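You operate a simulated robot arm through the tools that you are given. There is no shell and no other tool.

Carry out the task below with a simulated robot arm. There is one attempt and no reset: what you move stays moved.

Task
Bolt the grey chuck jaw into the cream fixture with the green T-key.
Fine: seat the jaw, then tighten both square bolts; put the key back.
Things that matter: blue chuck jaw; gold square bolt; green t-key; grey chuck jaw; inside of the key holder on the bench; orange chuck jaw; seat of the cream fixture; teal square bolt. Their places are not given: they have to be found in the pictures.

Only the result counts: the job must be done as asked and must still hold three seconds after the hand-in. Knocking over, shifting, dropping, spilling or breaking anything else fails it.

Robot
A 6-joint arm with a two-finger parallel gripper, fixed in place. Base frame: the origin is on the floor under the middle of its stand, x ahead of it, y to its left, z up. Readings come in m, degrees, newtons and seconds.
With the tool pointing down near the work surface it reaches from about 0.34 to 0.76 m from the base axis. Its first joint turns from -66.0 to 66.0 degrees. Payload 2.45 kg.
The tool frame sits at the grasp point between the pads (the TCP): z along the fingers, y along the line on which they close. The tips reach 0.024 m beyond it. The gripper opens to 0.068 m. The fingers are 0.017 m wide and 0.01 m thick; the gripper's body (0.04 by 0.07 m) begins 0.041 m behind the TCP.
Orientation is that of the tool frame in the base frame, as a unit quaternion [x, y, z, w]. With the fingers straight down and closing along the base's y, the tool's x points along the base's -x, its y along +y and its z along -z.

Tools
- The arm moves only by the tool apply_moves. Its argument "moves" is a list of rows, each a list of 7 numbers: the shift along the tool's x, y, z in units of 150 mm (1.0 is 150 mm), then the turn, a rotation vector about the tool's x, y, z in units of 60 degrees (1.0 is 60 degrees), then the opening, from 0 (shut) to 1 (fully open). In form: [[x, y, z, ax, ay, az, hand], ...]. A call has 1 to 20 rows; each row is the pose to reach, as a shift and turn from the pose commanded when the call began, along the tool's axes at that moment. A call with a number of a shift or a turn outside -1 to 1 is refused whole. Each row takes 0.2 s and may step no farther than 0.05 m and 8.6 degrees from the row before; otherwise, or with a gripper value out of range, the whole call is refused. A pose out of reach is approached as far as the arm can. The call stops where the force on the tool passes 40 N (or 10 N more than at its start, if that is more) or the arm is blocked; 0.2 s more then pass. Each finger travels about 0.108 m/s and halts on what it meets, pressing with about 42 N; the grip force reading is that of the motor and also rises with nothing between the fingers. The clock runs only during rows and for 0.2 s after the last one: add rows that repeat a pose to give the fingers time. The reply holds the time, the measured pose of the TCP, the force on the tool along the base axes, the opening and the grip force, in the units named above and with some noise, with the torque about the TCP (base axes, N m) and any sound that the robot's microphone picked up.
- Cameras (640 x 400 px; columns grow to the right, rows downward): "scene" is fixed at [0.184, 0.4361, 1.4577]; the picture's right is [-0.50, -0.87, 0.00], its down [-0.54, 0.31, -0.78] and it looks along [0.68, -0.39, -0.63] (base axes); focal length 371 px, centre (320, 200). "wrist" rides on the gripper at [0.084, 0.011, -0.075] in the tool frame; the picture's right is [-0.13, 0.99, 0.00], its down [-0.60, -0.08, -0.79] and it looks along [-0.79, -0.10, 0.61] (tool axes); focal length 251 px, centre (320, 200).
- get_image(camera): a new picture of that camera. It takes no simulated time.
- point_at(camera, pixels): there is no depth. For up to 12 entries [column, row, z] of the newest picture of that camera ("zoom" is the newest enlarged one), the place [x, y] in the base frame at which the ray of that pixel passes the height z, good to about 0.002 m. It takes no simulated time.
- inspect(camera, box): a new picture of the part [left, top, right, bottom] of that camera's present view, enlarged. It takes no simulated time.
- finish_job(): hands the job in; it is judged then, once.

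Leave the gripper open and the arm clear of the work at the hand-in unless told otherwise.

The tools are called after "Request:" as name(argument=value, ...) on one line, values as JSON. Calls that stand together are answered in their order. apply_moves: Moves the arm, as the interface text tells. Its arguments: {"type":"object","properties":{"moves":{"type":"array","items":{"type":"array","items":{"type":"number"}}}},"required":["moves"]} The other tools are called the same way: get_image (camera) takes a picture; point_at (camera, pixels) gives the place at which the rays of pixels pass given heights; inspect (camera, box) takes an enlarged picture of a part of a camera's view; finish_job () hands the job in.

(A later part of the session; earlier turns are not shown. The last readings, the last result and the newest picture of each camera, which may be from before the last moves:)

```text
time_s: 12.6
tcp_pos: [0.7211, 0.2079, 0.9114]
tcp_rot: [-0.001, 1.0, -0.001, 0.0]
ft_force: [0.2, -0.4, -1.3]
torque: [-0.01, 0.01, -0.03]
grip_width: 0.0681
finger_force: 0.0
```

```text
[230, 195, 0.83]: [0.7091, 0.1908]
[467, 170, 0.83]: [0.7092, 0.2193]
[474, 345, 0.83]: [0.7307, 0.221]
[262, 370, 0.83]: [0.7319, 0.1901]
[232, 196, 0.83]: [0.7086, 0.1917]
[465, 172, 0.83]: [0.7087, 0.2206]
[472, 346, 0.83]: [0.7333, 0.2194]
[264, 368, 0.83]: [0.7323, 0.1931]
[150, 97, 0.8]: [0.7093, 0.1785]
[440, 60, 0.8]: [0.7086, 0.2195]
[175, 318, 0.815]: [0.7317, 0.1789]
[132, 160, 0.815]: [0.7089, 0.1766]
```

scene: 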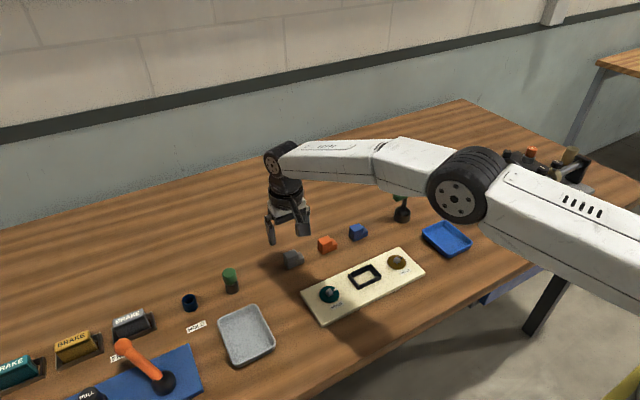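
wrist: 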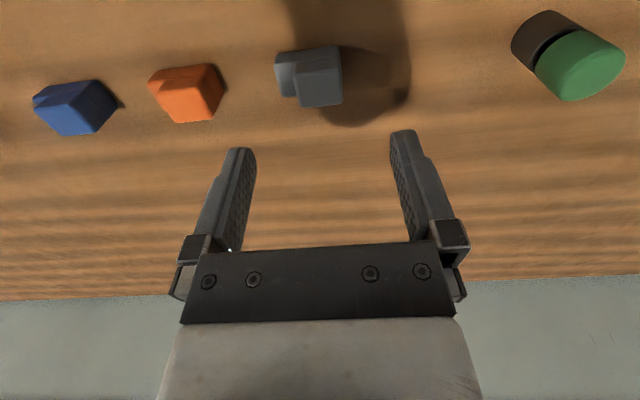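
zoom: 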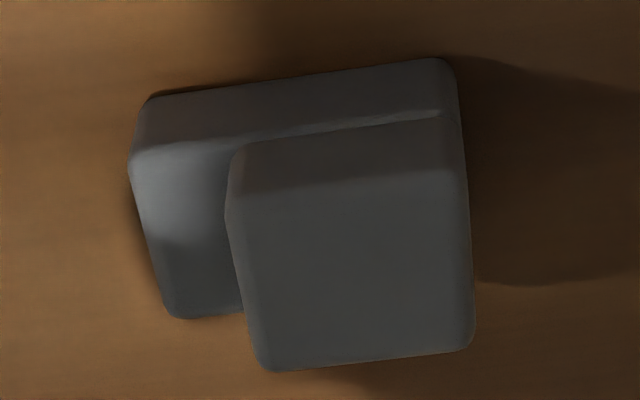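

The block is centred at (0.7205, 0.206), matching the TCP. I descend to TCP height about 0.842 (fingertips about 0.818) with the gripper open.

Request:
apply_moves(moves=[[0, 0, 0.1, 0, 0, 0, 1], [0, 0, 0.2, 0, 0, 0, 1], [0, 0, 0.3, 0, 0, 0, 1], [0, 0, 0.38, 0, 0, 0, 1], [0, 0, 0.43, 0, 0, 0, 1], [0, 0, 0.457, 0, 0, 0, 1], [0, 0, 0.457, 0, 0, 0, 1]])

Request:
get_image(camera="wrist")

Request:
inspect(camera="scene", box=[264, 215, 344, 275])

```text
time_s: 14.2
tcp_pos: [0.7218, 0.2052, 0.8415]
tcp_rot: [0.0, 1.0, 0.0, 0.0]
ft_force: [0.0, 0.1, 0.5]
torque: [0.0, 0.01, -0.02]
grip_width: 0.0681
finger_force: 0.1
```

```text
taken
```

wrist: 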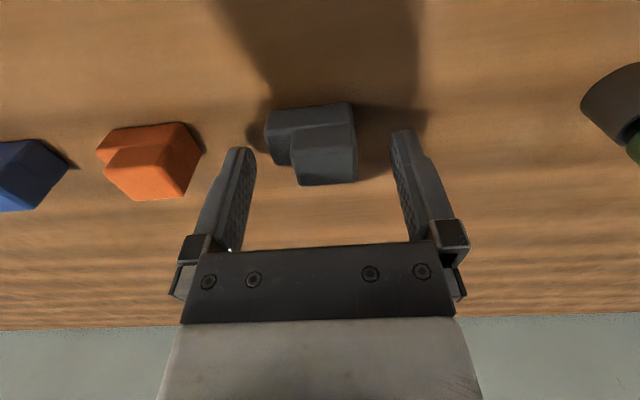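

```text
6.67 times, centred on (304, 245) of scene
```

zoom: 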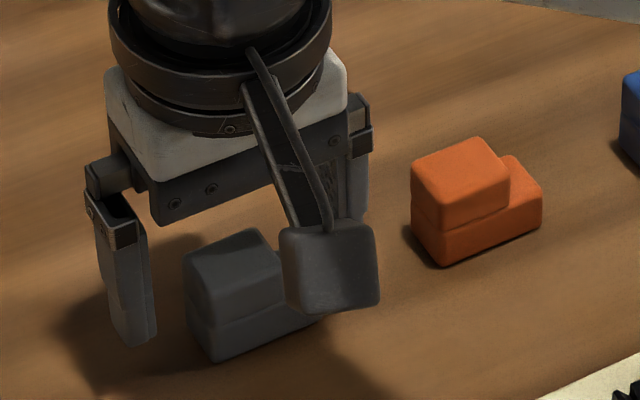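

The jaw's block sits between the fingers (columns 290–357) and the readings are quiet. I close the gripper on it.

Request:
apply_moves(moves=[[0, 0, 0, 0, 0, 0, 0.2], [0, 0, 0, 0, 0, 0, 0.2], [0, 0, 0, 0, 0, 0, 0.2], [0, 0, 0, 0, 0, 0, 0.2]])

Request:
get_image(camera="wrist")

Request:
inspect(camera="wrist", box=[240, 80, 400, 200])

```text
time_s: 15.2
tcp_pos: [0.7215, 0.2041, 0.8418]
tcp_rot: [0.0, 1.0, 0.0, 0.0]
ft_force: [0.4, -0.1, 0.6]
torque: [-0.06, -0.03, 0.03]
grip_width: 0.0436
finger_force: 42.2
```

```text
taken
```

wrist: 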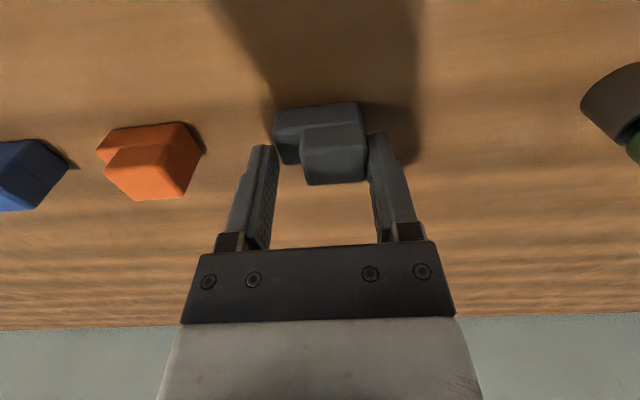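

```text
3.33 times, centred on (320, 140) of wrist
```

zoom: 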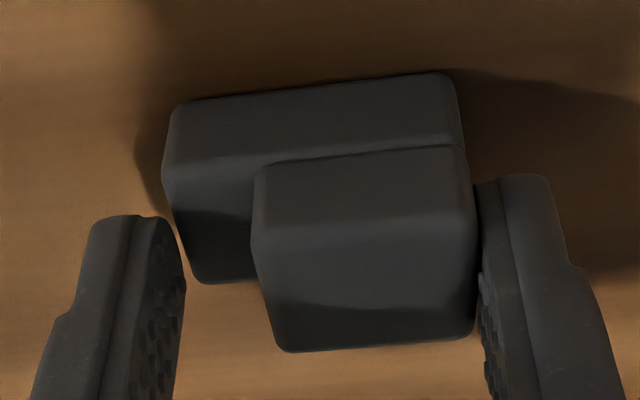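

The grip stopped at 43.6 mm, so the fingertips caught the base rather than the upper block (the step top is at about 0.818). That would hit the seat walls. I open, rise 4.5 mm, shift +7 mm along y to centre on the block, and close again.

Request:
apply_moves(moves=[[0, 0, 0, 0, 0, 0, 1], [0, 0, 0, 0, 0, 0, 1], [0, 0, -0.03, 0, 0, 0, 1], [0, 0.024, -0.03, 0, 0, 0, 1], [0, 0.047, -0.03, 0, 0, 0, 1], [0, 0.047, -0.03, 0, 0, 0, 1]])

Request:
get_image(camera="wrist")

Request:
inspect(camera="wrist", box=[240, 80, 400, 200])

```text
time_s: 16.6
tcp_pos: [0.7209, 0.2103, 0.8454]
tcp_rot: [0.0, 1.0, 0.0, 0.0]
ft_force: [0.1, 0.3, -0.4]
torque: [-0.01, 0.0, 0.03]
grip_width: 0.0679
finger_force: 0.1
```

```text
taken
```

wrist: 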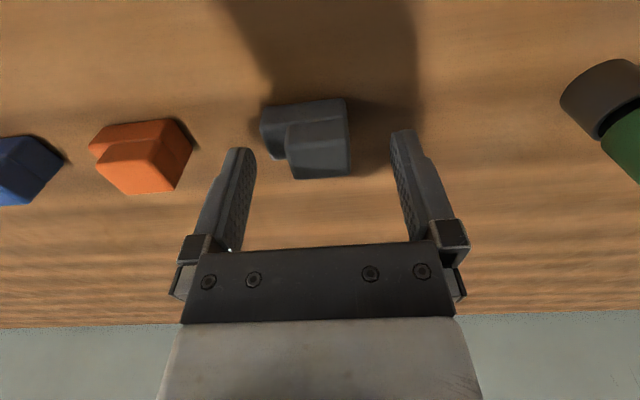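

```text
3.33 times, centred on (320, 140) of wrist
```

zoom: 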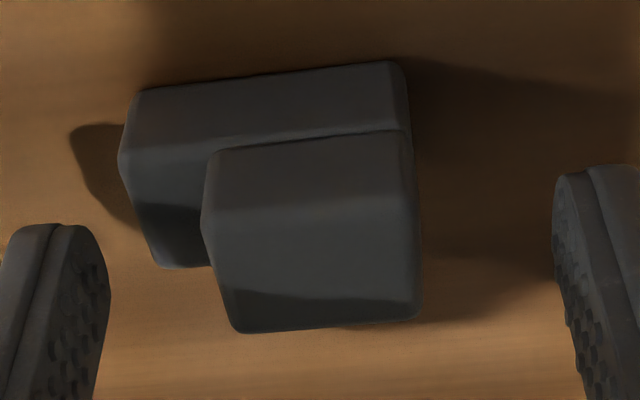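

The block sits about 2 mm toward -y of centre. I shift 2 mm that way and close.

Request:
apply_moves(moves=[[0, -0.013, 0, 0, 0, 0, 1], [0, -0.013, 0, 0, 0, 0, 0.2], [0, -0.013, 0, 0, 0, 0, 0.2], [0, -0.013, 0, 0, 0, 0, 0.2], [0, -0.013, 0, 0, 0, 0, 0.2]])

Request:
inspect(camera="wrist", box=[240, 80, 400, 200])

```text
time_s: 17.8
tcp_pos: [0.7227, 0.2095, 0.8464]
tcp_rot: [-0.001, 1.0, 0.0, 0.0]
ft_force: [-1.2, 0.6, 1.7]
torque: [-0.08, 0.03, -0.02]
grip_width: 0.0294
finger_force: 41.8
```

```text
3.33 times, centred on (320, 140) of wrist
```

zoom: 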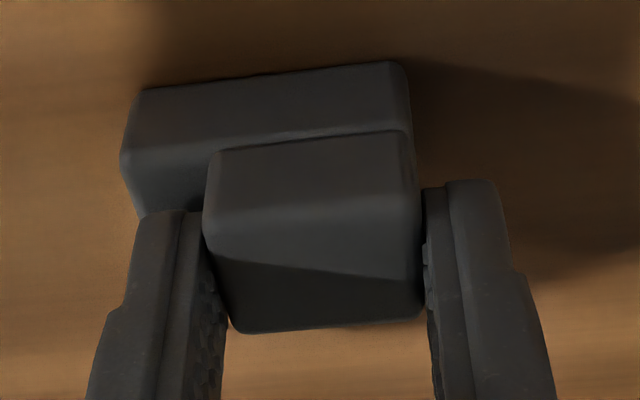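

Now the width is 29.4 mm, so the upper block is gripped. I lift 0.06 m and look.

Request:
apply_moves(moves=[[0, 0, -0.05, 0, 0, 0, 0.2], [0, 0, -0.15, 0, 0, 0, 0.2], [0, 0, -0.25, 0, 0, 0, 0.2], [0, 0, -0.35, 0, 0, 0, 0.2], [0, 0, -0.4, 0, 0, 0, 0.2], [0, 0, -0.4, 0, 0, 0, 0.2]])

Request:
get_image(camera="wrist")

Request:
get_image(camera="scene")

Request:
inspect(camera="wrist", box=[240, 80, 400, 200])

```text
time_s: 19.2
tcp_pos: [0.7227, 0.2092, 0.905]
tcp_rot: [0.0, 1.0, 0.0, -0.001]
ft_force: [-0.3, -1.0, -1.5]
torque: [0.03, 0.0, 0.01]
grip_width: 0.0295
finger_force: 41.3
```

```text
taken
```

wrist: 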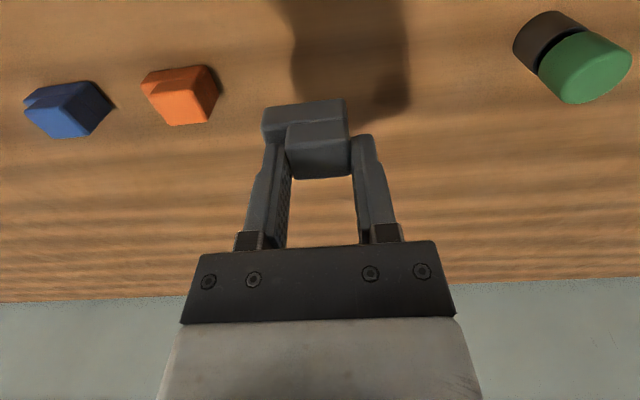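

```text
taken
```

scene: 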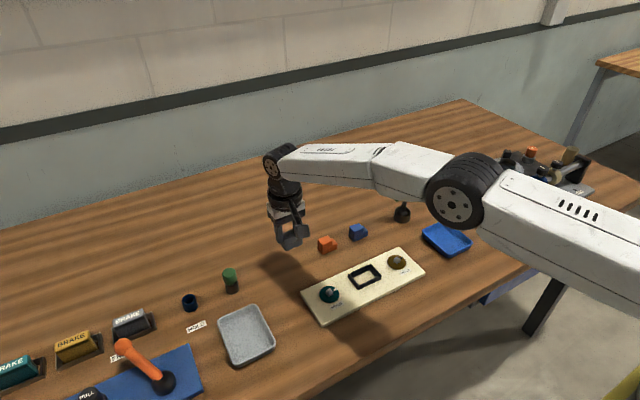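

```text
3.33 times, centred on (320, 140) of wrist
```

zoom: 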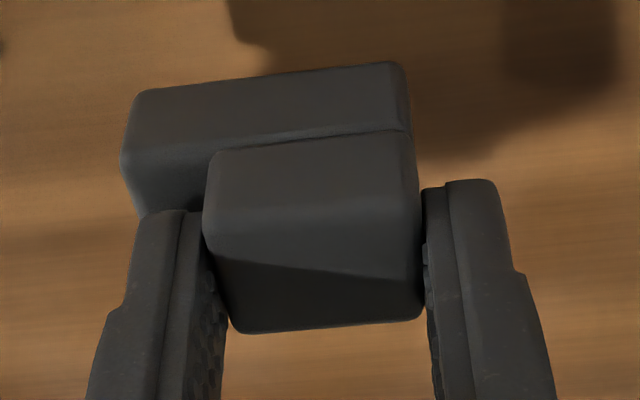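

The jaw is held level and centred. Its base bottom is about 43.5 mm below the TCP (so 0.863 now), clear of bolts and jaws. I move over the seat: +0.843 units along tool x and -0.76 along tool y.

Request:
apply_moves(moves=[[0.15, -0.13, -0.05, 0, 0, 0, 0.2], [0.32, -0.29, -0.05, 0, 0, 0, 0.2], [0.5, -0.45, -0.05, 0, 0, 0, 0.2], [0.68, -0.61, -0.05, 0, 0, 0, 0.2], [0.8, -0.72, -0.05, 0, 0, 0, 0.2], [0.843, -0.76, -0.05, 0, 0, 0, 0.2], [0.843, -0.76, -0.05, 0, 0, 0, 0.2], [0.843, -0.76, -0.05, 0, 0, 0, 0.2]])

Request:
get_image(camera="wrist")

Request:
inspect(camera="wrist", box=[240, 60, 400, 180])

Request:
inspect(camera="scene", box=[310, 220, 430, 310])

```text
time_s: 21.0
tcp_pos: [0.5953, 0.0943, 0.9132]
tcp_rot: [0.0, 1.0, 0.0, 0.0]
ft_force: [-0.4, -1.2, -1.6]
torque: [0.02, -0.01, -0.01]
grip_width: 0.0292
finger_force: 42.5
```

```text
taken
```

wrist: 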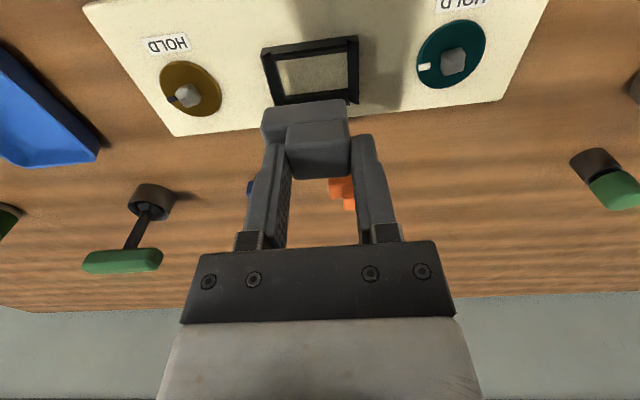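

```text
3.33 times, centred on (320, 120) of wrist
```

zoom: 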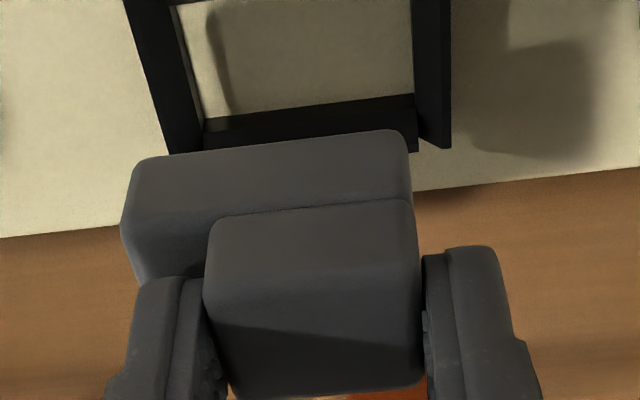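

```text
4.44 times, centred on (370, 265) of scene
```

zoom: 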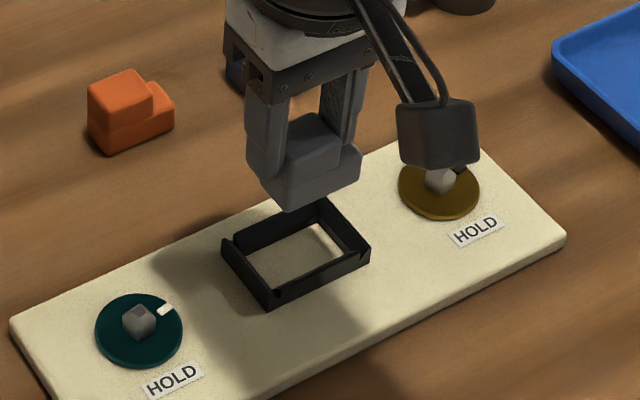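

The jaw is above the seat. I descend 35 mm so that its base is just above the walls, then check alignment.

Request:
apply_moves(moves=[[0, 0, 0.07, 0, 0, 0, 0.2], [0, 0, 0.15, 0, 0, 0, 0.2], [0, 0, 0.21, 0, 0, 0, 0.2], [0, 0, 0.235, 0, 0, 0, 0.2], [0, 0, 0.235, 0, 0, 0, 0.2]])

Request:
get_image(camera="wrist")

Request:
inspect(camera="wrist", box=[240, 60, 400, 180])

Request:
inspect(camera="scene", box=[330, 240, 410, 300])

```text
time_s: 22.2
tcp_pos: [0.597, 0.0948, 0.8789]
tcp_rot: [0.0, 1.0, 0.0, 0.0]
ft_force: [0.7, 0.3, -2.4]
torque: [0.04, 0.0, -0.01]
grip_width: 0.0294
finger_force: 41.8
```

```text
taken
```

wrist: 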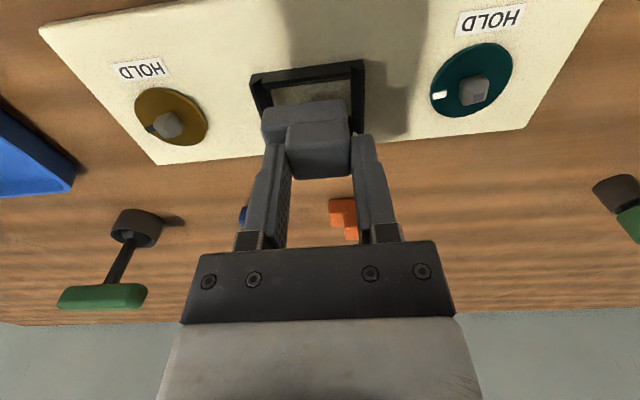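

```text
3.33 times, centred on (320, 120) of wrist
```

zoom: 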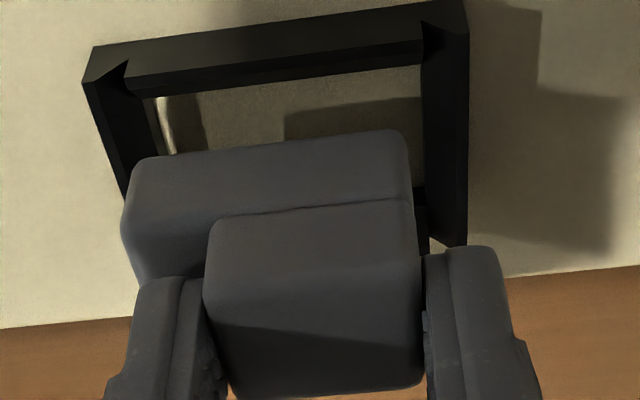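

```text
6.67 times, centred on (370, 270) of scene
```

zoom: 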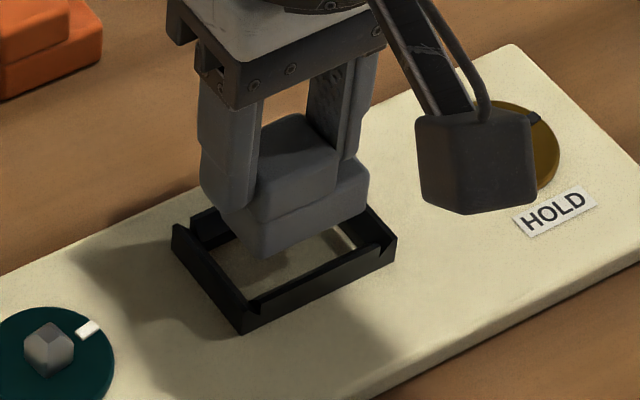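

Comparing in the wrist view, x is aligned, but the jaw is about 2 mm too far toward -y relative to the frame. I shift +2 mm in y and descend 14 mm into the flare, watching the force.

Request:
apply_moves(moves=[[0, 0.013, 0, 0, 0, 0, 0.2], [0, 0.013, 0.03, 0, 0, 0, 0.2], [0, 0.013, 0.06, 0, 0, 0, 0.2], [0, 0.013, 0.08, 0, 0, 0, 0.2], [0, 0.013, 0.095, 0, 0, 0, 0.2], [0, 0.013, 0.095, 0, 0, 0, 0.2]])

Request:
get_image(camera="wrist")

Request:
inspect(camera="wrist", box=[240, 60, 400, 180])

Request:
inspect(camera="scene", box=[330, 240, 410, 300])

```text
time_s: 23.6
tcp_pos: [0.5955, 0.0968, 0.8648]
tcp_rot: [0.0, 1.0, 0.0, -0.001]
ft_force: [0.1, -0.6, -1.3]
torque: [0.05, -0.01, 0.02]
grip_width: 0.0296
finger_force: 41.7
```

```text
taken
```

wrist: 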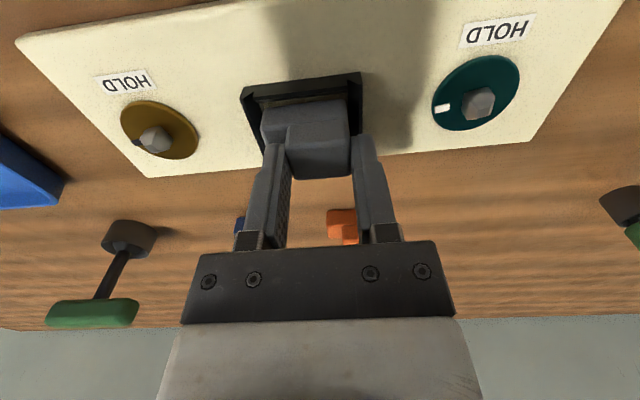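

```text
3.33 times, centred on (320, 120) of wrist
```

zoom: 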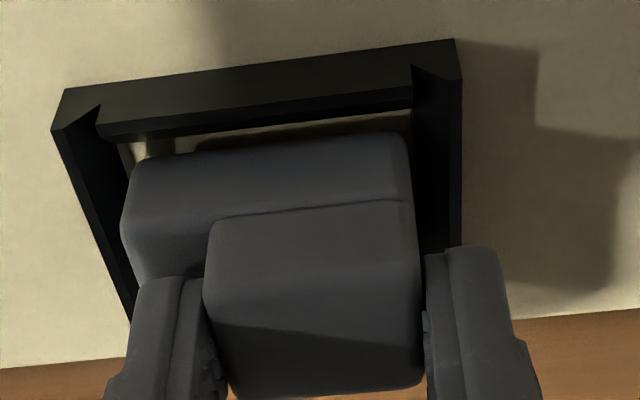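

```text
6.67 times, centred on (370, 270) of scene
```

zoom: 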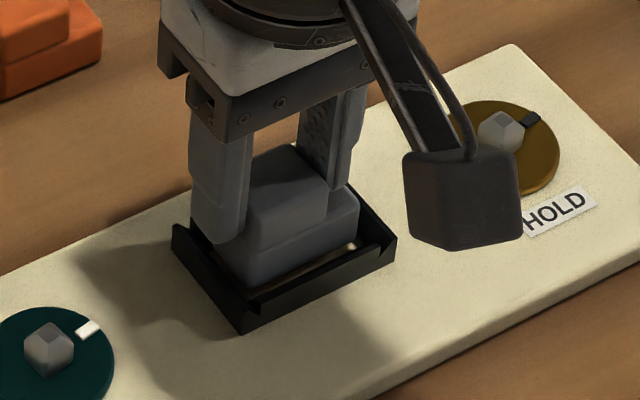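

The jaw base is centred between the walls (gap visible all round) with no contact force. I lower the remaining 9–10 mm slowly until it touches the floor of the seat.

Request:
apply_moves(moves=[[0, 0, 0.015, 0, 0, 0, 0.2], [0, 0, 0.03, 0, 0, 0, 0.2], [0, 0, 0.042, 0, 0, 0, 0.2], [0, 0, 0.05, 0, 0, 0, 0.2], [0, 0, 0.05, 0, 0, 0, 0.2]])

Request:
inspect(camera="wrist", box=[240, 60, 400, 180])

Request:
inspect(camera="scene", box=[330, 240, 410, 300])

```text
time_s: 24.8
tcp_pos: [0.5958, 0.0972, 0.8574]
tcp_rot: [0.0, 1.0, -0.001, 0.0]
ft_force: [-6.4, -3.4, 17.8]
torque: [-0.19, 0.29, 0.02]
grip_width: 0.0294
finger_force: 41.7
```

```text
3.33 times, centred on (320, 120) of wrist
```

zoom: 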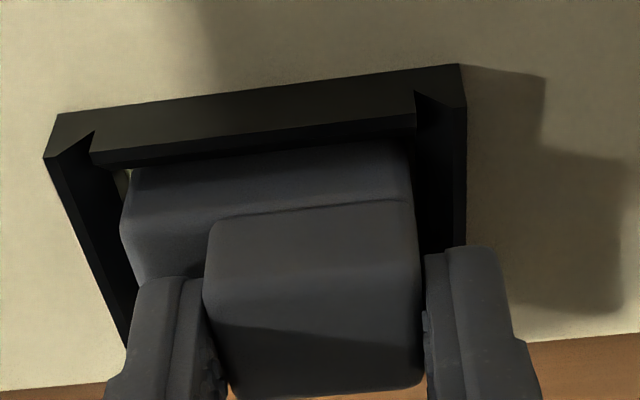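

```text
6.67 times, centred on (370, 270) of scene
```

zoom: 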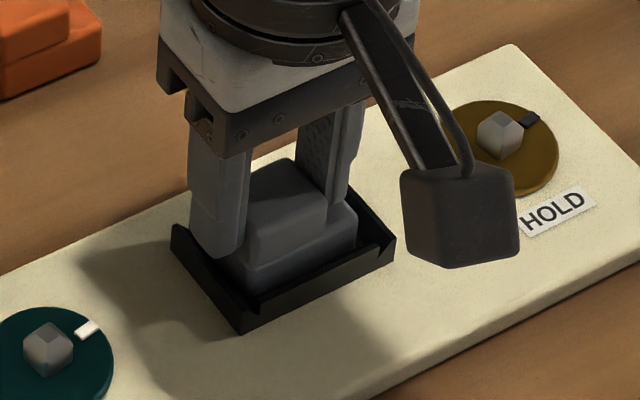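

Contact: 17.8 N upward with a sideways push of -6.4 N in x and -3.4 N in y, so it leans on the +x and +y walls. I yield about 1 mm in -x and 0.5 mm in -y and look at how the force changes.

Request:
apply_moves(moves=[[0.003, -0.002, -0.005, 0, 0, 0, 0.2], [0.007, -0.004, -0.005, 0, 0, 0, 0.2], [0.007, -0.004, 0.0, 0, 0, 0, 0.2], [0.007, -0.004, 0.005, 0, 0, 0, 0.2], [0.007, -0.004, 0.005, 0, 0, 0, 0.2]])

```text
time_s: 26.0
tcp_pos: [0.5945, 0.0971, 0.858]
tcp_rot: [0.0, 1.0, 0.0, 0.003]
ft_force: [-4.0, -1.1, 28.9]
torque: [-0.1, 0.32, -0.02]
grip_width: 0.029
finger_force: 42.1
```

The upward force rose to 28.9 N with little sideways push, so it seems to rest on the floor. I ease the pressure slightly, open the gripper and back up to check the seating.

Request:
apply_moves(moves=[[0, 0, -0.005, 0, 0, 0, 0.2], [0, 0, -0.01, 0, 0, 0, 0.2], [0, 0, -0.01, 0, 0, 0, 0.5], [0, 0, -0.01, 0, 0, 0, 0.8], [0, 0, -0.01, 0, 0, 0, 0.8]])

Request:
apply_moves(moves=[[0, 0, -0.05, 0, 0, 0, 0.8], [0, 0, -0.15, 0, 0, 0, 0.8], [0, 0, -0.25, 0, 0, 0, 0.8], [0, 0, -0.35, 0, 0, 0, 0.8], [0, 0, -0.35, 0, 0, 0, 0.8]])

Request:
get_image(camera="wrist")

Request:
inspect(camera="wrist", box=[240, 20, 384, 110])

Request:
inspect(camera="scene", box=[338, 256, 394, 298])

```text
time_s: 27.2
tcp_pos: [0.5945, 0.0964, 0.8565]
tcp_rot: [0.0, 1.0, 0.0, -0.002]
ft_force: [-0.1, -0.5, 0.6]
torque: [0.01, -0.01, 0.01]
grip_width: 0.0546
finger_force: 0.0
```

```text
time_s: 28.4
tcp_pos: [0.5953, 0.0973, 0.9098]
tcp_rot: [0.001, 1.0, 0.0, 0.0]
ft_force: [-1.3, -0.1, -0.7]
torque: [0.01, 0.01, 0.01]
grip_width: 0.0546
finger_force: 0.0
```

```text
taken
```

wrist: 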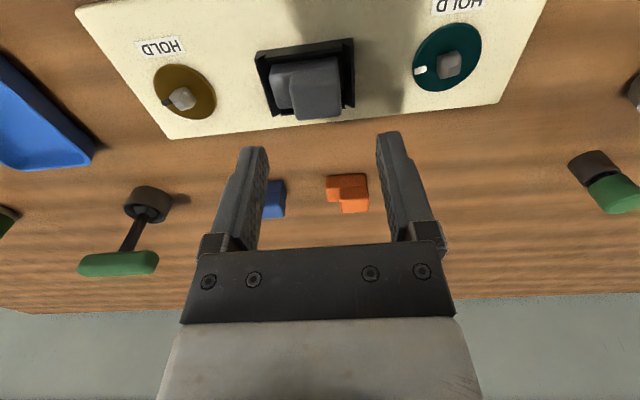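

```text
4.44 times, centred on (312, 65) of wrist
```

zoom: 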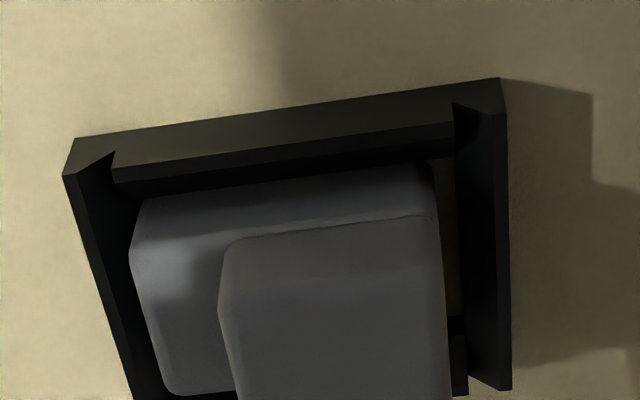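

```text
9.52 times, centred on (366, 277) of scene
```

zoom: 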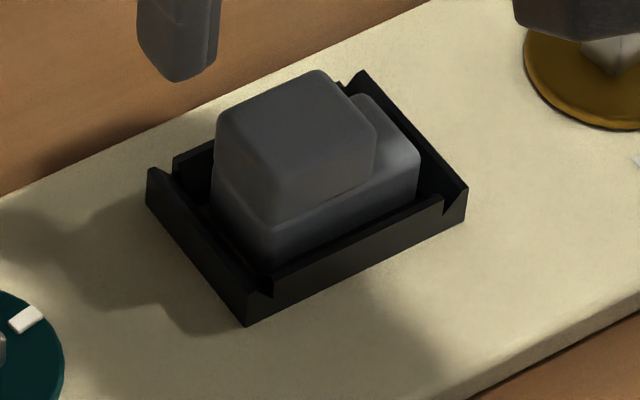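

The jaw appears flat inside the frame. I verify its height and level by zooming on the upper block's top.

Request:
inspect(camera="wrist", box=[254, 36, 366, 126])

```text
4.44 times, centred on (310, 81) of wrist
```

zoom: 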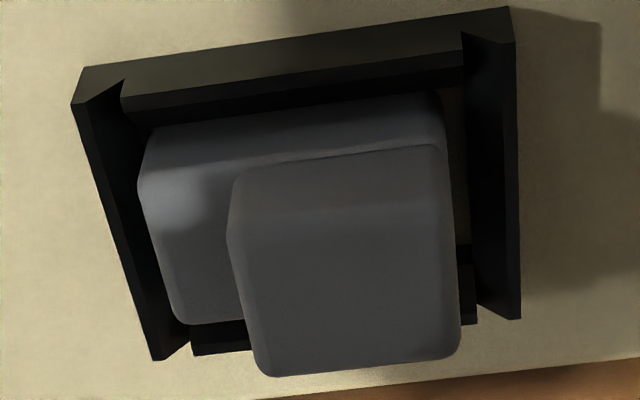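

I check the visible height of the base in the frame more closely from the scene camera, comparing it with the free orange jaw.

Request:
inspect(camera="scene", box=[348, 260, 388, 290])

Request:
inspect(camera="scene", box=[308, 228, 348, 258])

```text
13.33 times, centred on (368, 275) of scene
```

zoom: 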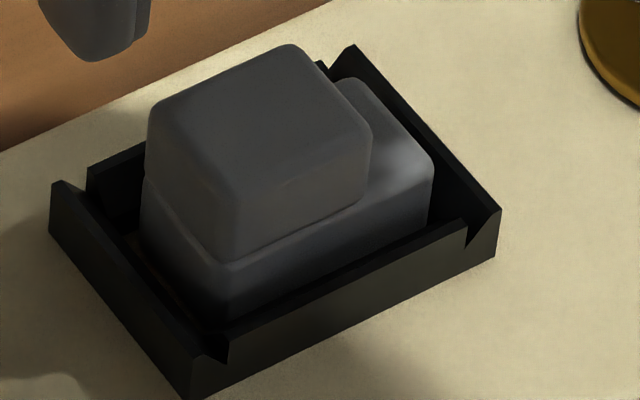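

```text
13.33 times, centred on (328, 243) of scene
```

zoom: 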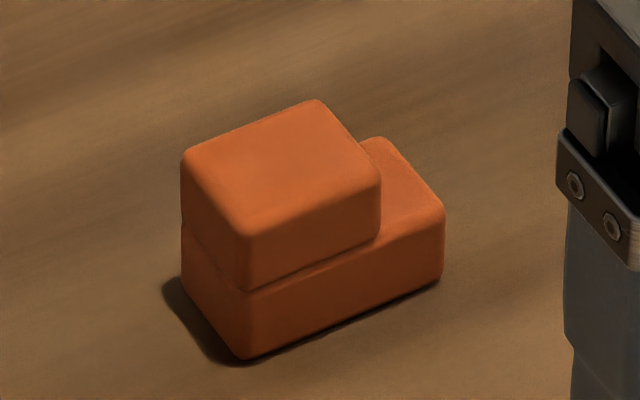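

The visible parts fit a jaw resting on the seat floor (wall about 9 mm tall, flare starting near 5 mm), level and centred. Next comes the key. I rise and move back to the viewing pose in front of the key at about (0.60, -0.12, 1.0).

Request:
apply_moves(moves=[[0, 0, -0.2, 0, 0, 0, 1], [0, -0.2, -0.4, 0, 0, 0, 1], [0, -0.45, -0.55, 0, 0, 0, 1], [0, -0.7, -0.6, 0, 0, 0, 1], [0, -0.95, -0.6, 0, 0, 0, 1]])

Request:
apply_moves(moves=[[0, -0.2, 0, 0, 0, 0, 1], [-0.04, -0.4, 0, 0, 0, 0, 1], [-0.04, -0.5, 0, 0, 0, 0, 1], [-0.04, -0.5, 0, 0, 0, 0, 1]])

Request:
get_image(camera="wrist")

Request:
inspect(camera="wrist", box=[270, 100, 390, 190])

Request:
get_image(camera="scene")

```text
time_s: 29.6
tcp_pos: [0.595, -0.0426, 0.9984]
tcp_rot: [0.0, 1.0, 0.0, 0.0]
ft_force: [-0.5, -0.5, -0.9]
torque: [0.0, 0.01, 0.03]
grip_width: 0.068
finger_force: 0.0
```

```text
time_s: 30.6
tcp_pos: [0.6011, -0.1212, 0.9984]
tcp_rot: [0.0, 1.0, 0.0, 0.0]
ft_force: [-0.1, 0.1, -0.6]
torque: [0.0, -0.01, 0.02]
grip_width: 0.0679
finger_force: 0.0
```

```text
taken
```

wrist: 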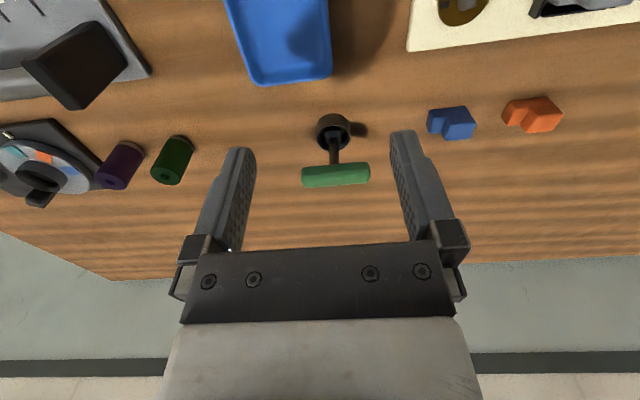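

```text
4.44 times, centred on (330, 145) of wrist
```

zoom: 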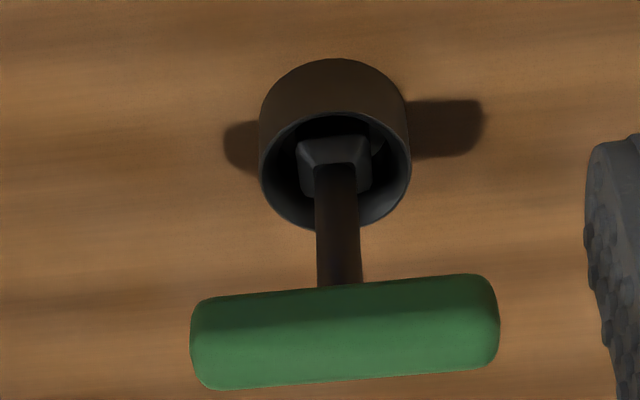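

```text
taken
```

scene: 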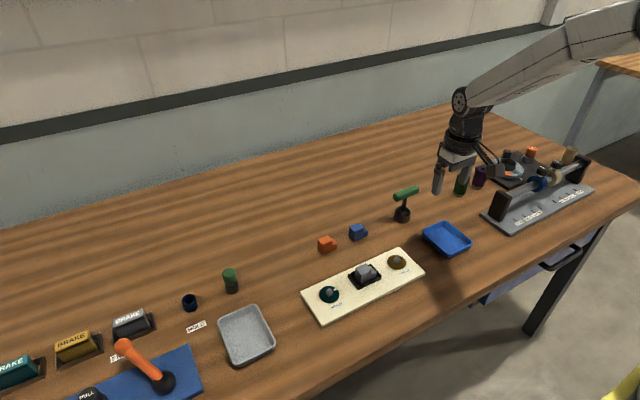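

I read off the rim centre (336,170), bar centre (345,332), bar ends, and rim edges in this zoom at likely heights.

Request:
point_at(camera="zoom", pixels=[[336, 170, 0.825], [337, 171, 0.825], [335, 169, 0.828], [345, 332, 0.885], [346, 333, 0.885], [344, 331, 0.88], [345, 332, 0.89], [192, 345, 0.885], [498, 320, 0.885], [194, 346, 0.885], [496, 321, 0.885], [335, 60, 0.802]])

Request:
inspect(camera="scene", box=[380, 178, 428, 226])

Request:
point_at(camera="scene", pixels=[[406, 193, 0.88], [406, 193, 0.885], [406, 193, 0.89], [406.2, 193.2, 0.885], [402, 211, 0.825], [402.2, 211.2, 0.825]])

```text
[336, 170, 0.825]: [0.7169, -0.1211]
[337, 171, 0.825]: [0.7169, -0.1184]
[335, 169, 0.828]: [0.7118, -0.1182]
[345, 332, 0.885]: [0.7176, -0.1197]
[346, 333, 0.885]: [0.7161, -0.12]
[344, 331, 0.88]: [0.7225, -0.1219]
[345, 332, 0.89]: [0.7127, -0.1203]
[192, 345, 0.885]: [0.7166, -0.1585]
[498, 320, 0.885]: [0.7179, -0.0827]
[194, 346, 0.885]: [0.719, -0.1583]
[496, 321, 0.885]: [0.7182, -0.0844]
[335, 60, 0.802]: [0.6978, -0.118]
```

```text
8.33 times, centred on (404, 202) of scene
```

zoom: 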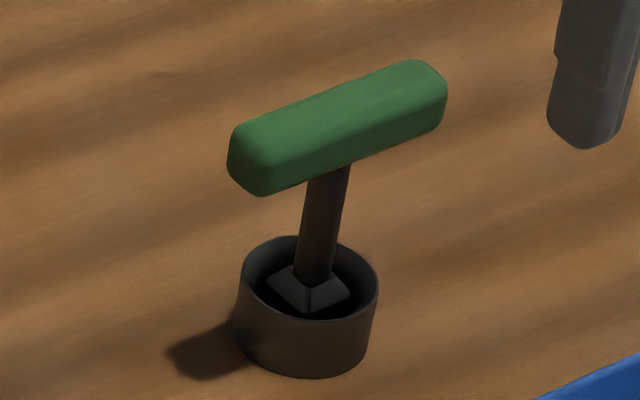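

```text
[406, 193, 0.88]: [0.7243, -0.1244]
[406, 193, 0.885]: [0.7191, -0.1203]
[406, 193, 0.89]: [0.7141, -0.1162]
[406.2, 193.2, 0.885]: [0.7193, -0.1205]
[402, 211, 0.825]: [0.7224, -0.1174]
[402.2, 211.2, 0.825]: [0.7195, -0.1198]
```

The key's bar centre is at (0.717, -0.120, 0.885), 75 mm long along y. The fingers must close across it along x, so I turn the hand 90° clockwise seen from above (positive about tool z): first 60°.

Request:
apply_moves(moves=[[0, 0, 0, 0, 0, 0.125, 1], [0, 0, 0, 0, 0, 0.25, 1], [0, 0, 0, 0, 0, 0.375, 1], [0, 0, 0, 0, 0, 0.5, 1], [0, 0, 0, 0, 0, 0.625, 1], [0, 0, 0, 0, 0, 0.75, 1], [0, 0, 0, 0, 0, 0.875, 1], [0, 0, 0, 0, 0, 1.0, 1], [0, 0, 0, 0, 0, 1.0, 1]])

Request:
apply_moves(moves=[[0, 0, 0, 0, 0, 0.125, 1], [0, 0, 0, 0, 0, 0.25, 1], [0, 0, 0, 0, 0, 0.375, 1], [0, 0, 0, 0, 0, 0.5, 1], [0, 0, 0, 0, 0, 0.5, 1]])

Request:
get_image(camera="wrist")

Request:
get_image(camera="scene")

```text
time_s: 32.6
tcp_pos: [0.6006, -0.12, 0.9998]
tcp_rot: [0.5, 0.866, -0.001, -0.001]
ft_force: [0.2, -0.1, 0.5]
torque: [0.01, 0.03, 0.03]
grip_width: 0.0679
finger_force: 0.0
```

```text
time_s: 33.8
tcp_pos: [0.6014, -0.1215, 1.0]
tcp_rot: [0.707, 0.707, 0.0, 0.001]
ft_force: [-0.6, 1.0, 0.1]
torque: [0.0, -0.01, 0.02]
grip_width: 0.0681
finger_force: 0.1
```

```text
taken
```

wrist: 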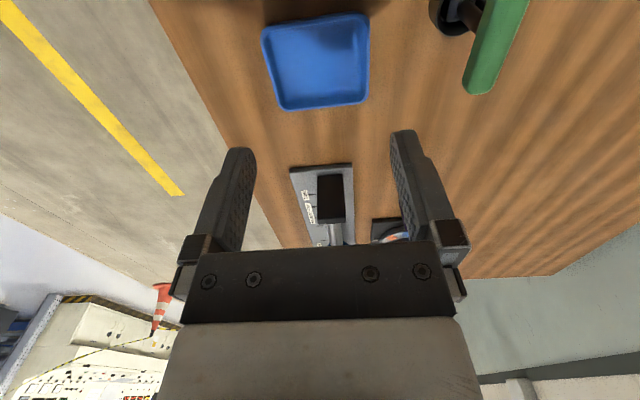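

```text
taken
```

scene: 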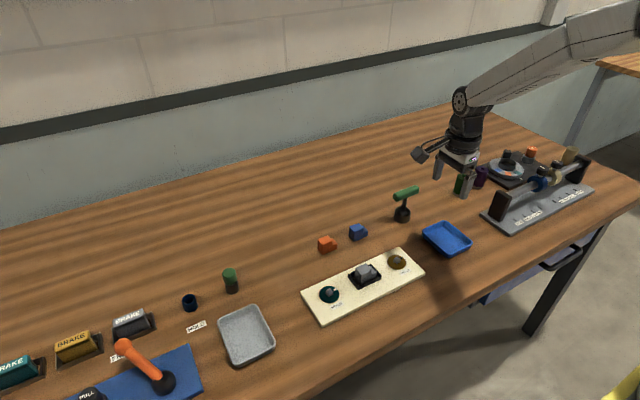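

The tool now has x along base +y and y along base +x. I move 0.116 m in +x (tool y +0.773) and down to 0.95, above the bar.

Request:
apply_moves(moves=[[0, 0.2, 0, 0, 0, 0, 1], [0, 0.4, 0, 0, 0, 0, 1], [0, 0.6, 0.1, 0, 0, 0, 1], [0, 0.773, 0.2, 0, 0, 0, 1], [0, 0.773, 0.33, 0, 0, 0, 1], [0, 0.773, 0.33, 0, 0, 0, 1]])

Request:
get_image(camera="wrist")

Request:
inspect(camera="scene", box=[360, 150, 440, 230])

```text
time_s: 35.2
tcp_pos: [0.7151, -0.1202, 0.951]
tcp_rot: [0.707, 0.707, 0.0, 0.0]
ft_force: [0.2, -0.3, -0.2]
torque: [0.01, 0.01, 0.0]
grip_width: 0.0682
finger_force: 0.2
```

```text
taken
```

wrist: 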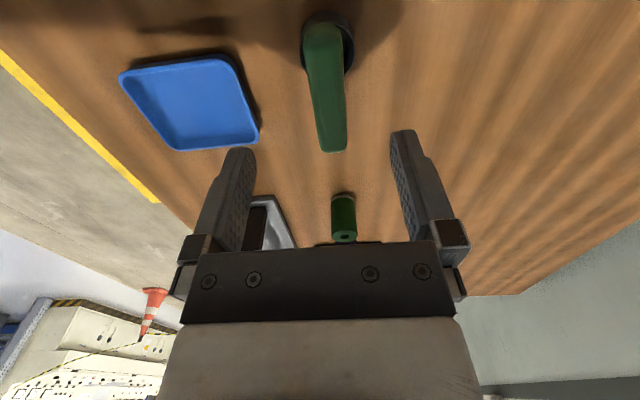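

```text
5.00 times, centred on (400, 190) of scene
```

zoom: 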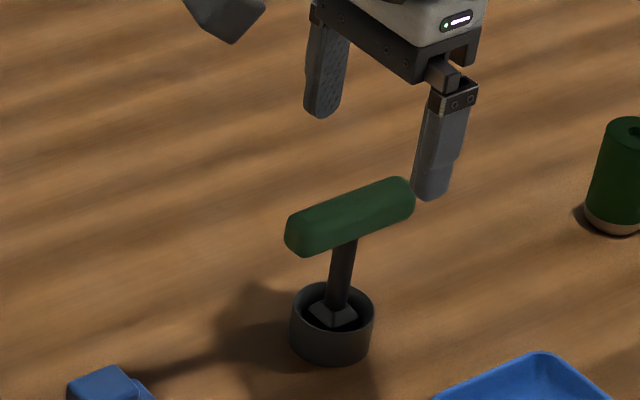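

In the wrist view the bar seems a few mm off toward +x of the finger mid-line. I check with a zoom and point_at.

Request:
inspect(camera="wrist", box=[270, 0, 398, 160])

Request:
point_at(camera="wrist", pixels=[[320, 145, 0.894], [347, 145, 0.894], [307, 45, 0.894], [343, 45, 0.894], [320, 146, 0.894], [347, 146, 0.894], [307, 46, 0.894], [343, 46, 0.894]])

```text
2.50 times, centred on (334, 80) of wrist
```

zoom: 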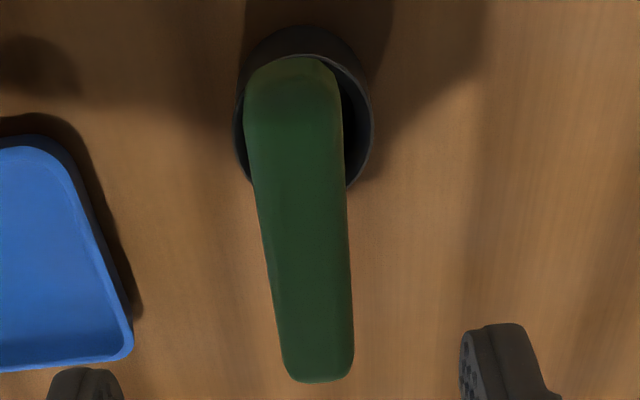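

```text
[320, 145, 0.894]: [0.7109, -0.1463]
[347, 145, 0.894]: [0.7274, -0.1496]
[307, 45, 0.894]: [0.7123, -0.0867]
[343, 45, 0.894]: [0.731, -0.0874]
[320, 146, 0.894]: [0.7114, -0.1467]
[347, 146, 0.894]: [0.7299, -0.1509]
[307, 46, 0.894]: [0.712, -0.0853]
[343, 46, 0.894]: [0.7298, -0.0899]
```

The bar is centred at x ≈ 0.7205, about 4 mm further than the TCP; its centre height is then about 0.882. I correct +4 mm in x and descend to 0.884 with open fingers.

Request:
apply_moves(moves=[[0, 0.027, 0, 0, 0, 0, 1], [0, 0.027, 0.12, 0, 0, 0, 1], [0, 0.027, 0.24, 0, 0, 0, 1], [0, 0.027, 0.34, 0, 0, 0, 1], [0, 0.027, 0.41, 0, 0, 0, 1], [0, 0.027, 0.447, 0, 0, 0, 1], [0, 0.027, 0.447, 0, 0, 0, 1]])

Request:
get_image(camera="wrist")

Request:
inspect(camera="scene", box=[360, 150, 440, 230])

```text
time_s: 36.8
tcp_pos: [0.7207, -0.1205, 0.8842]
tcp_rot: [0.707, 0.707, 0.0, 0.0]
ft_force: [0.5, -1.1, -0.6]
torque: [0.02, -0.01, 0.0]
grip_width: 0.0682
finger_force: 0.1
```

```text
taken
```

wrist: 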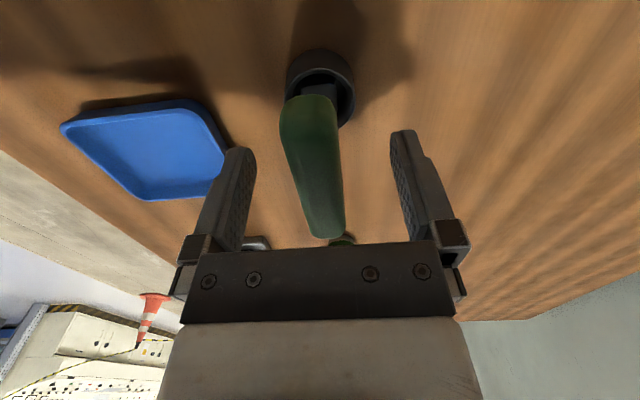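

```text
5.00 times, centred on (400, 190) of scene
```

zoom: 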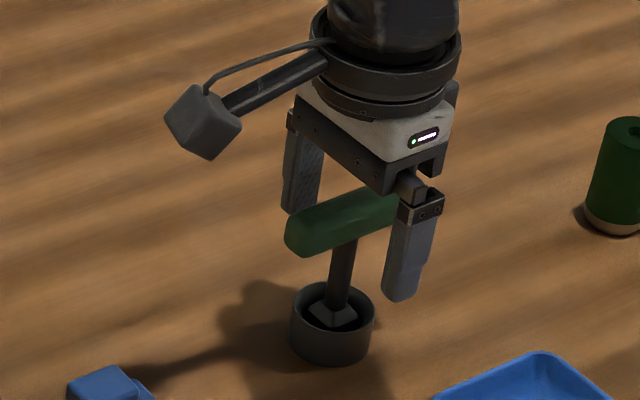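

The bar lies between the fingers with its middle near the pads. I close the gripper on it.

Request:
apply_moves(moves=[[0, 0, 0, 0, 0, 0, 0.5], [0, 0, 0, 0, 0, 0, 0.0], [0, 0, 0, 0, 0, 0, 0.0], [0, 0, 0, 0, 0, 0, 0.0], [0, 0, 0, 0, 0, 0, 0.0]])

Request:
get_image(camera="wrist")

Request:
inspect(camera="scene", box=[360, 150, 440, 230])

```text
time_s: 38.0
tcp_pos: [0.7198, -0.1204, 0.8845]
tcp_rot: [0.707, 0.707, 0.0, 0.0]
ft_force: [1.3, -0.7, 0.1]
torque: [-0.05, 0.0, 0.0]
grip_width: 0.0195
finger_force: 36.6
```

```text
taken
```

wrist: 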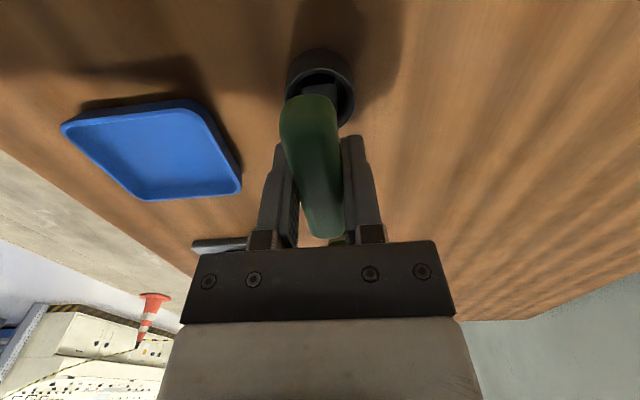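

```text
5.00 times, centred on (400, 190) of scene
```

zoom: 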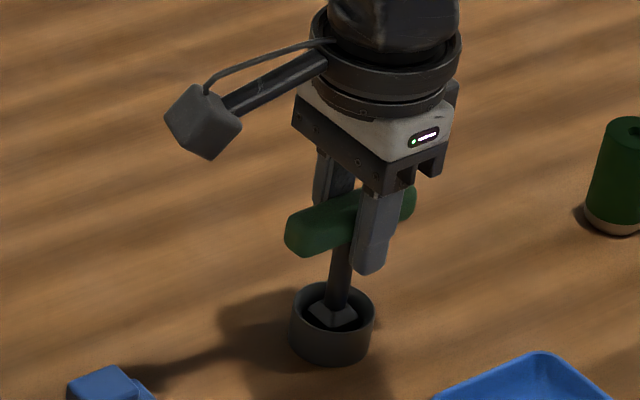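

The bar (19.5 mm) is gripped with 36.6 N. I note this as the key's home pose G (about (0.7203, -0.1204, 0.884)). I lift straight up 0.075 m.

Request:
apply_moves(moves=[[0, 0, -0.05, 0, 0, 0, 0], [0, 0, -0.12, 0, 0, 0, 0], [0, 0, -0.2, 0, 0, 0, 0], [0, 0, -0.3, 0, 0, 0, 0], [0, 0, -0.4, 0, 0, 0, 0], [0, 0, -0.5, 0, 0, 0, 0], [0, 0, -0.5, 0, 0, 0, 0]])

Request:
get_image(camera="wrist")

Request:
inspect(camera="scene", box=[360, 130, 456, 226])

```text
time_s: 39.6
tcp_pos: [0.7202, -0.123, 0.9581]
tcp_rot: [0.708, 0.707, 0.0, 0.0]
ft_force: [-0.4, 0.4, -1.6]
torque: [0.01, 0.0, 0.03]
grip_width: 0.0195
finger_force: 37.1
```

```text
taken
```

wrist: 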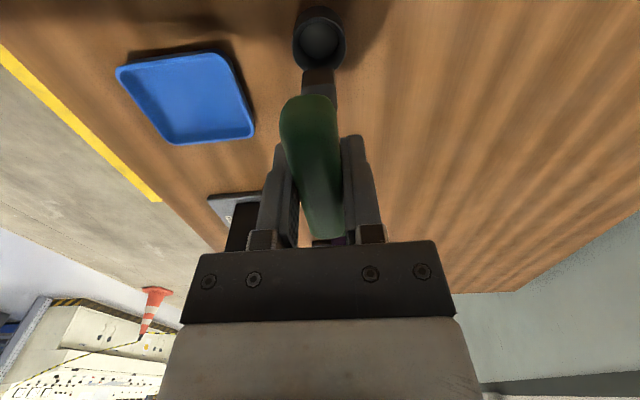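

```text
4.17 times, centred on (408, 178) of scene
```

zoom: 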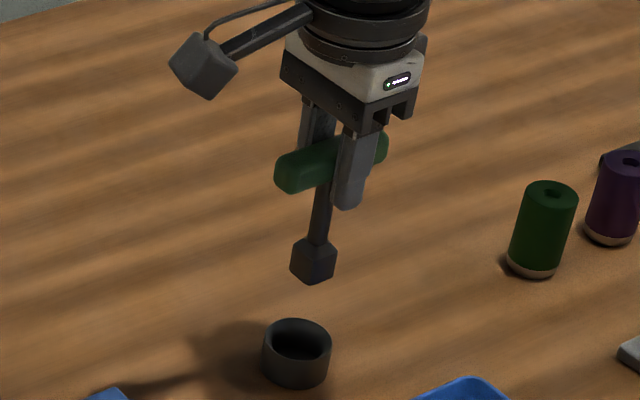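

The key hangs straight from the fingers with its square socket free, and the holder is empty below. I look closely at the socket in the wrist view to see its offset from the TCP axis.

Request:
inspect(camera="wrist", box=[280, 0, 360, 110])

Request:
inspect(camera="scene", box=[388, 150, 428, 220])

```text
3.64 times, centred on (320, 55) of wrist
```

zoom: 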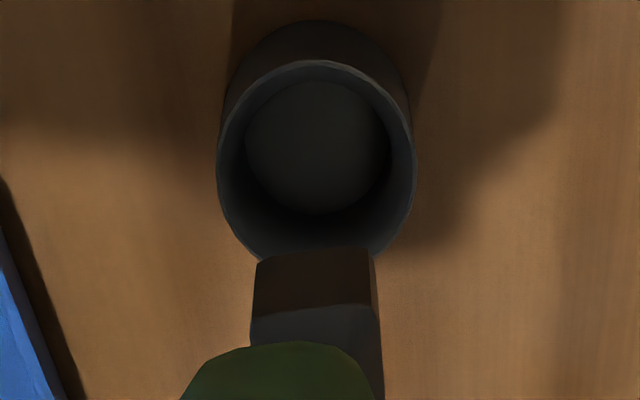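

```text
5.71 times, centred on (408, 185) of scene
```

zoom: 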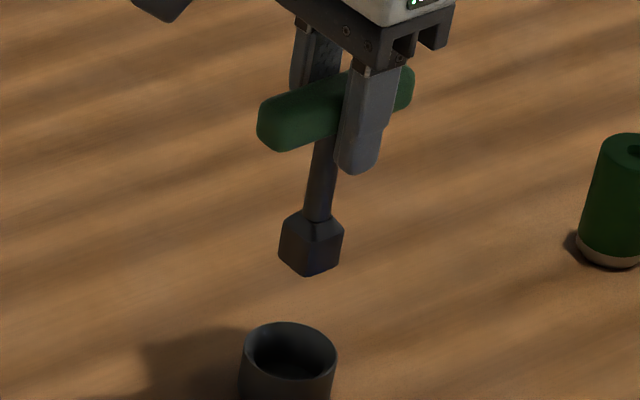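

The socket is about 19 mm square, centred within 1 mm of the TCP axis, and its bottom is about 82 mm below the TCP. Now I carry it over the gold bolt at about (0.595, -0.001), rising to 0.98.

Request:
apply_moves(moves=[[0.0, 0, -0.1, 0, 0, 0, 0], [0.15, -0.15, -0.15, 0, 0, 0, 0], [0.32, -0.33, -0.15, 0, 0, 0, 0], [0.5, -0.52, -0.15, 0, 0, 0, 0], [0.66, -0.7, -0.15, 0, 0, 0, 0], [0.793, -0.837, -0.15, 0, 0, 0, 0], [0.793, -0.837, -0.15, 0, 0, 0, 0]])

Request:
apply_moves(moves=[[0, 0, 0, 0, 0, -0.125, 0], [0, 0, 0, 0, 0, -0.25, 0], [0, 0, 0, 0, 0, -0.375, 0], [0, 0, 0, 0, 0, -0.5, 0], [0, 0, 0, 0, 0, -0.625, 0], [0, 0, 0, 0, 0, -0.75, 0], [0, 0, 0, 0, 0, -0.875, 0], [0, 0, 0, 0, 0, -1.0, 0], [0, 0, 0, 0, 0, -1.0, 0]])

Request:
apply_moves(moves=[[0, 0, 0, 0, 0, -0.13, 0], [0, 0, 0, 0, 0, -0.26, 0], [0, 0, 0, 0, 0, -0.39, 0], [0, 0, 0, 0, 0, -0.52, 0], [0, 0, 0, 0, 0, -0.667, 0], [0, 0, 0, 0, 0, -0.667, 0]])

Request:
get_image(camera="wrist")

Request:
get_image(camera="scene")

```text
time_s: 41.2
tcp_pos: [0.5934, -0.0027, 0.9814]
tcp_rot: [0.707, 0.707, 0.0, 0.0]
ft_force: [0.4, -0.9, -1.1]
torque: [-0.01, 0.0, -0.02]
grip_width: 0.0196
finger_force: 37.4
```

```text
time_s: 43.2
tcp_pos: [0.5948, -0.0018, 0.9803]
tcp_rot: [0.258, 0.966, 0.0, 0.0]
ft_force: [0.0, -0.8, -1.0]
torque: [0.04, 0.0, -0.03]
grip_width: 0.0196
finger_force: 36.9
```

```text
refused: row 5 steps farther than a row can; nothing moved
```

```text
taken
```

wrist: 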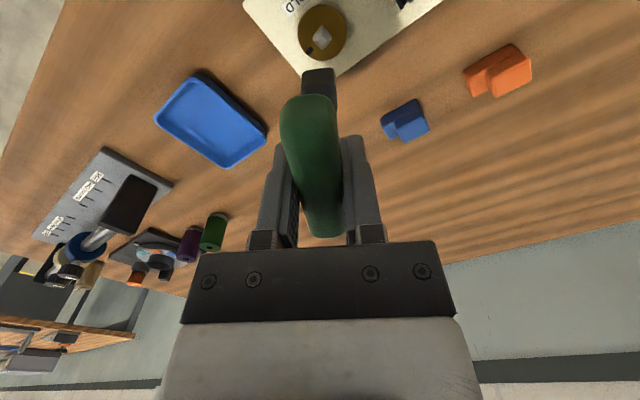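

```text
taken
```

scene: 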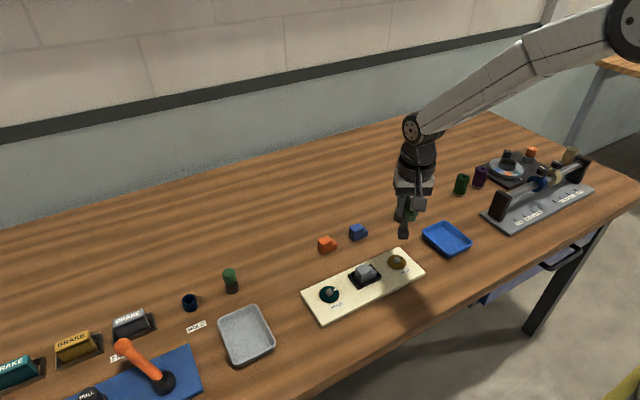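

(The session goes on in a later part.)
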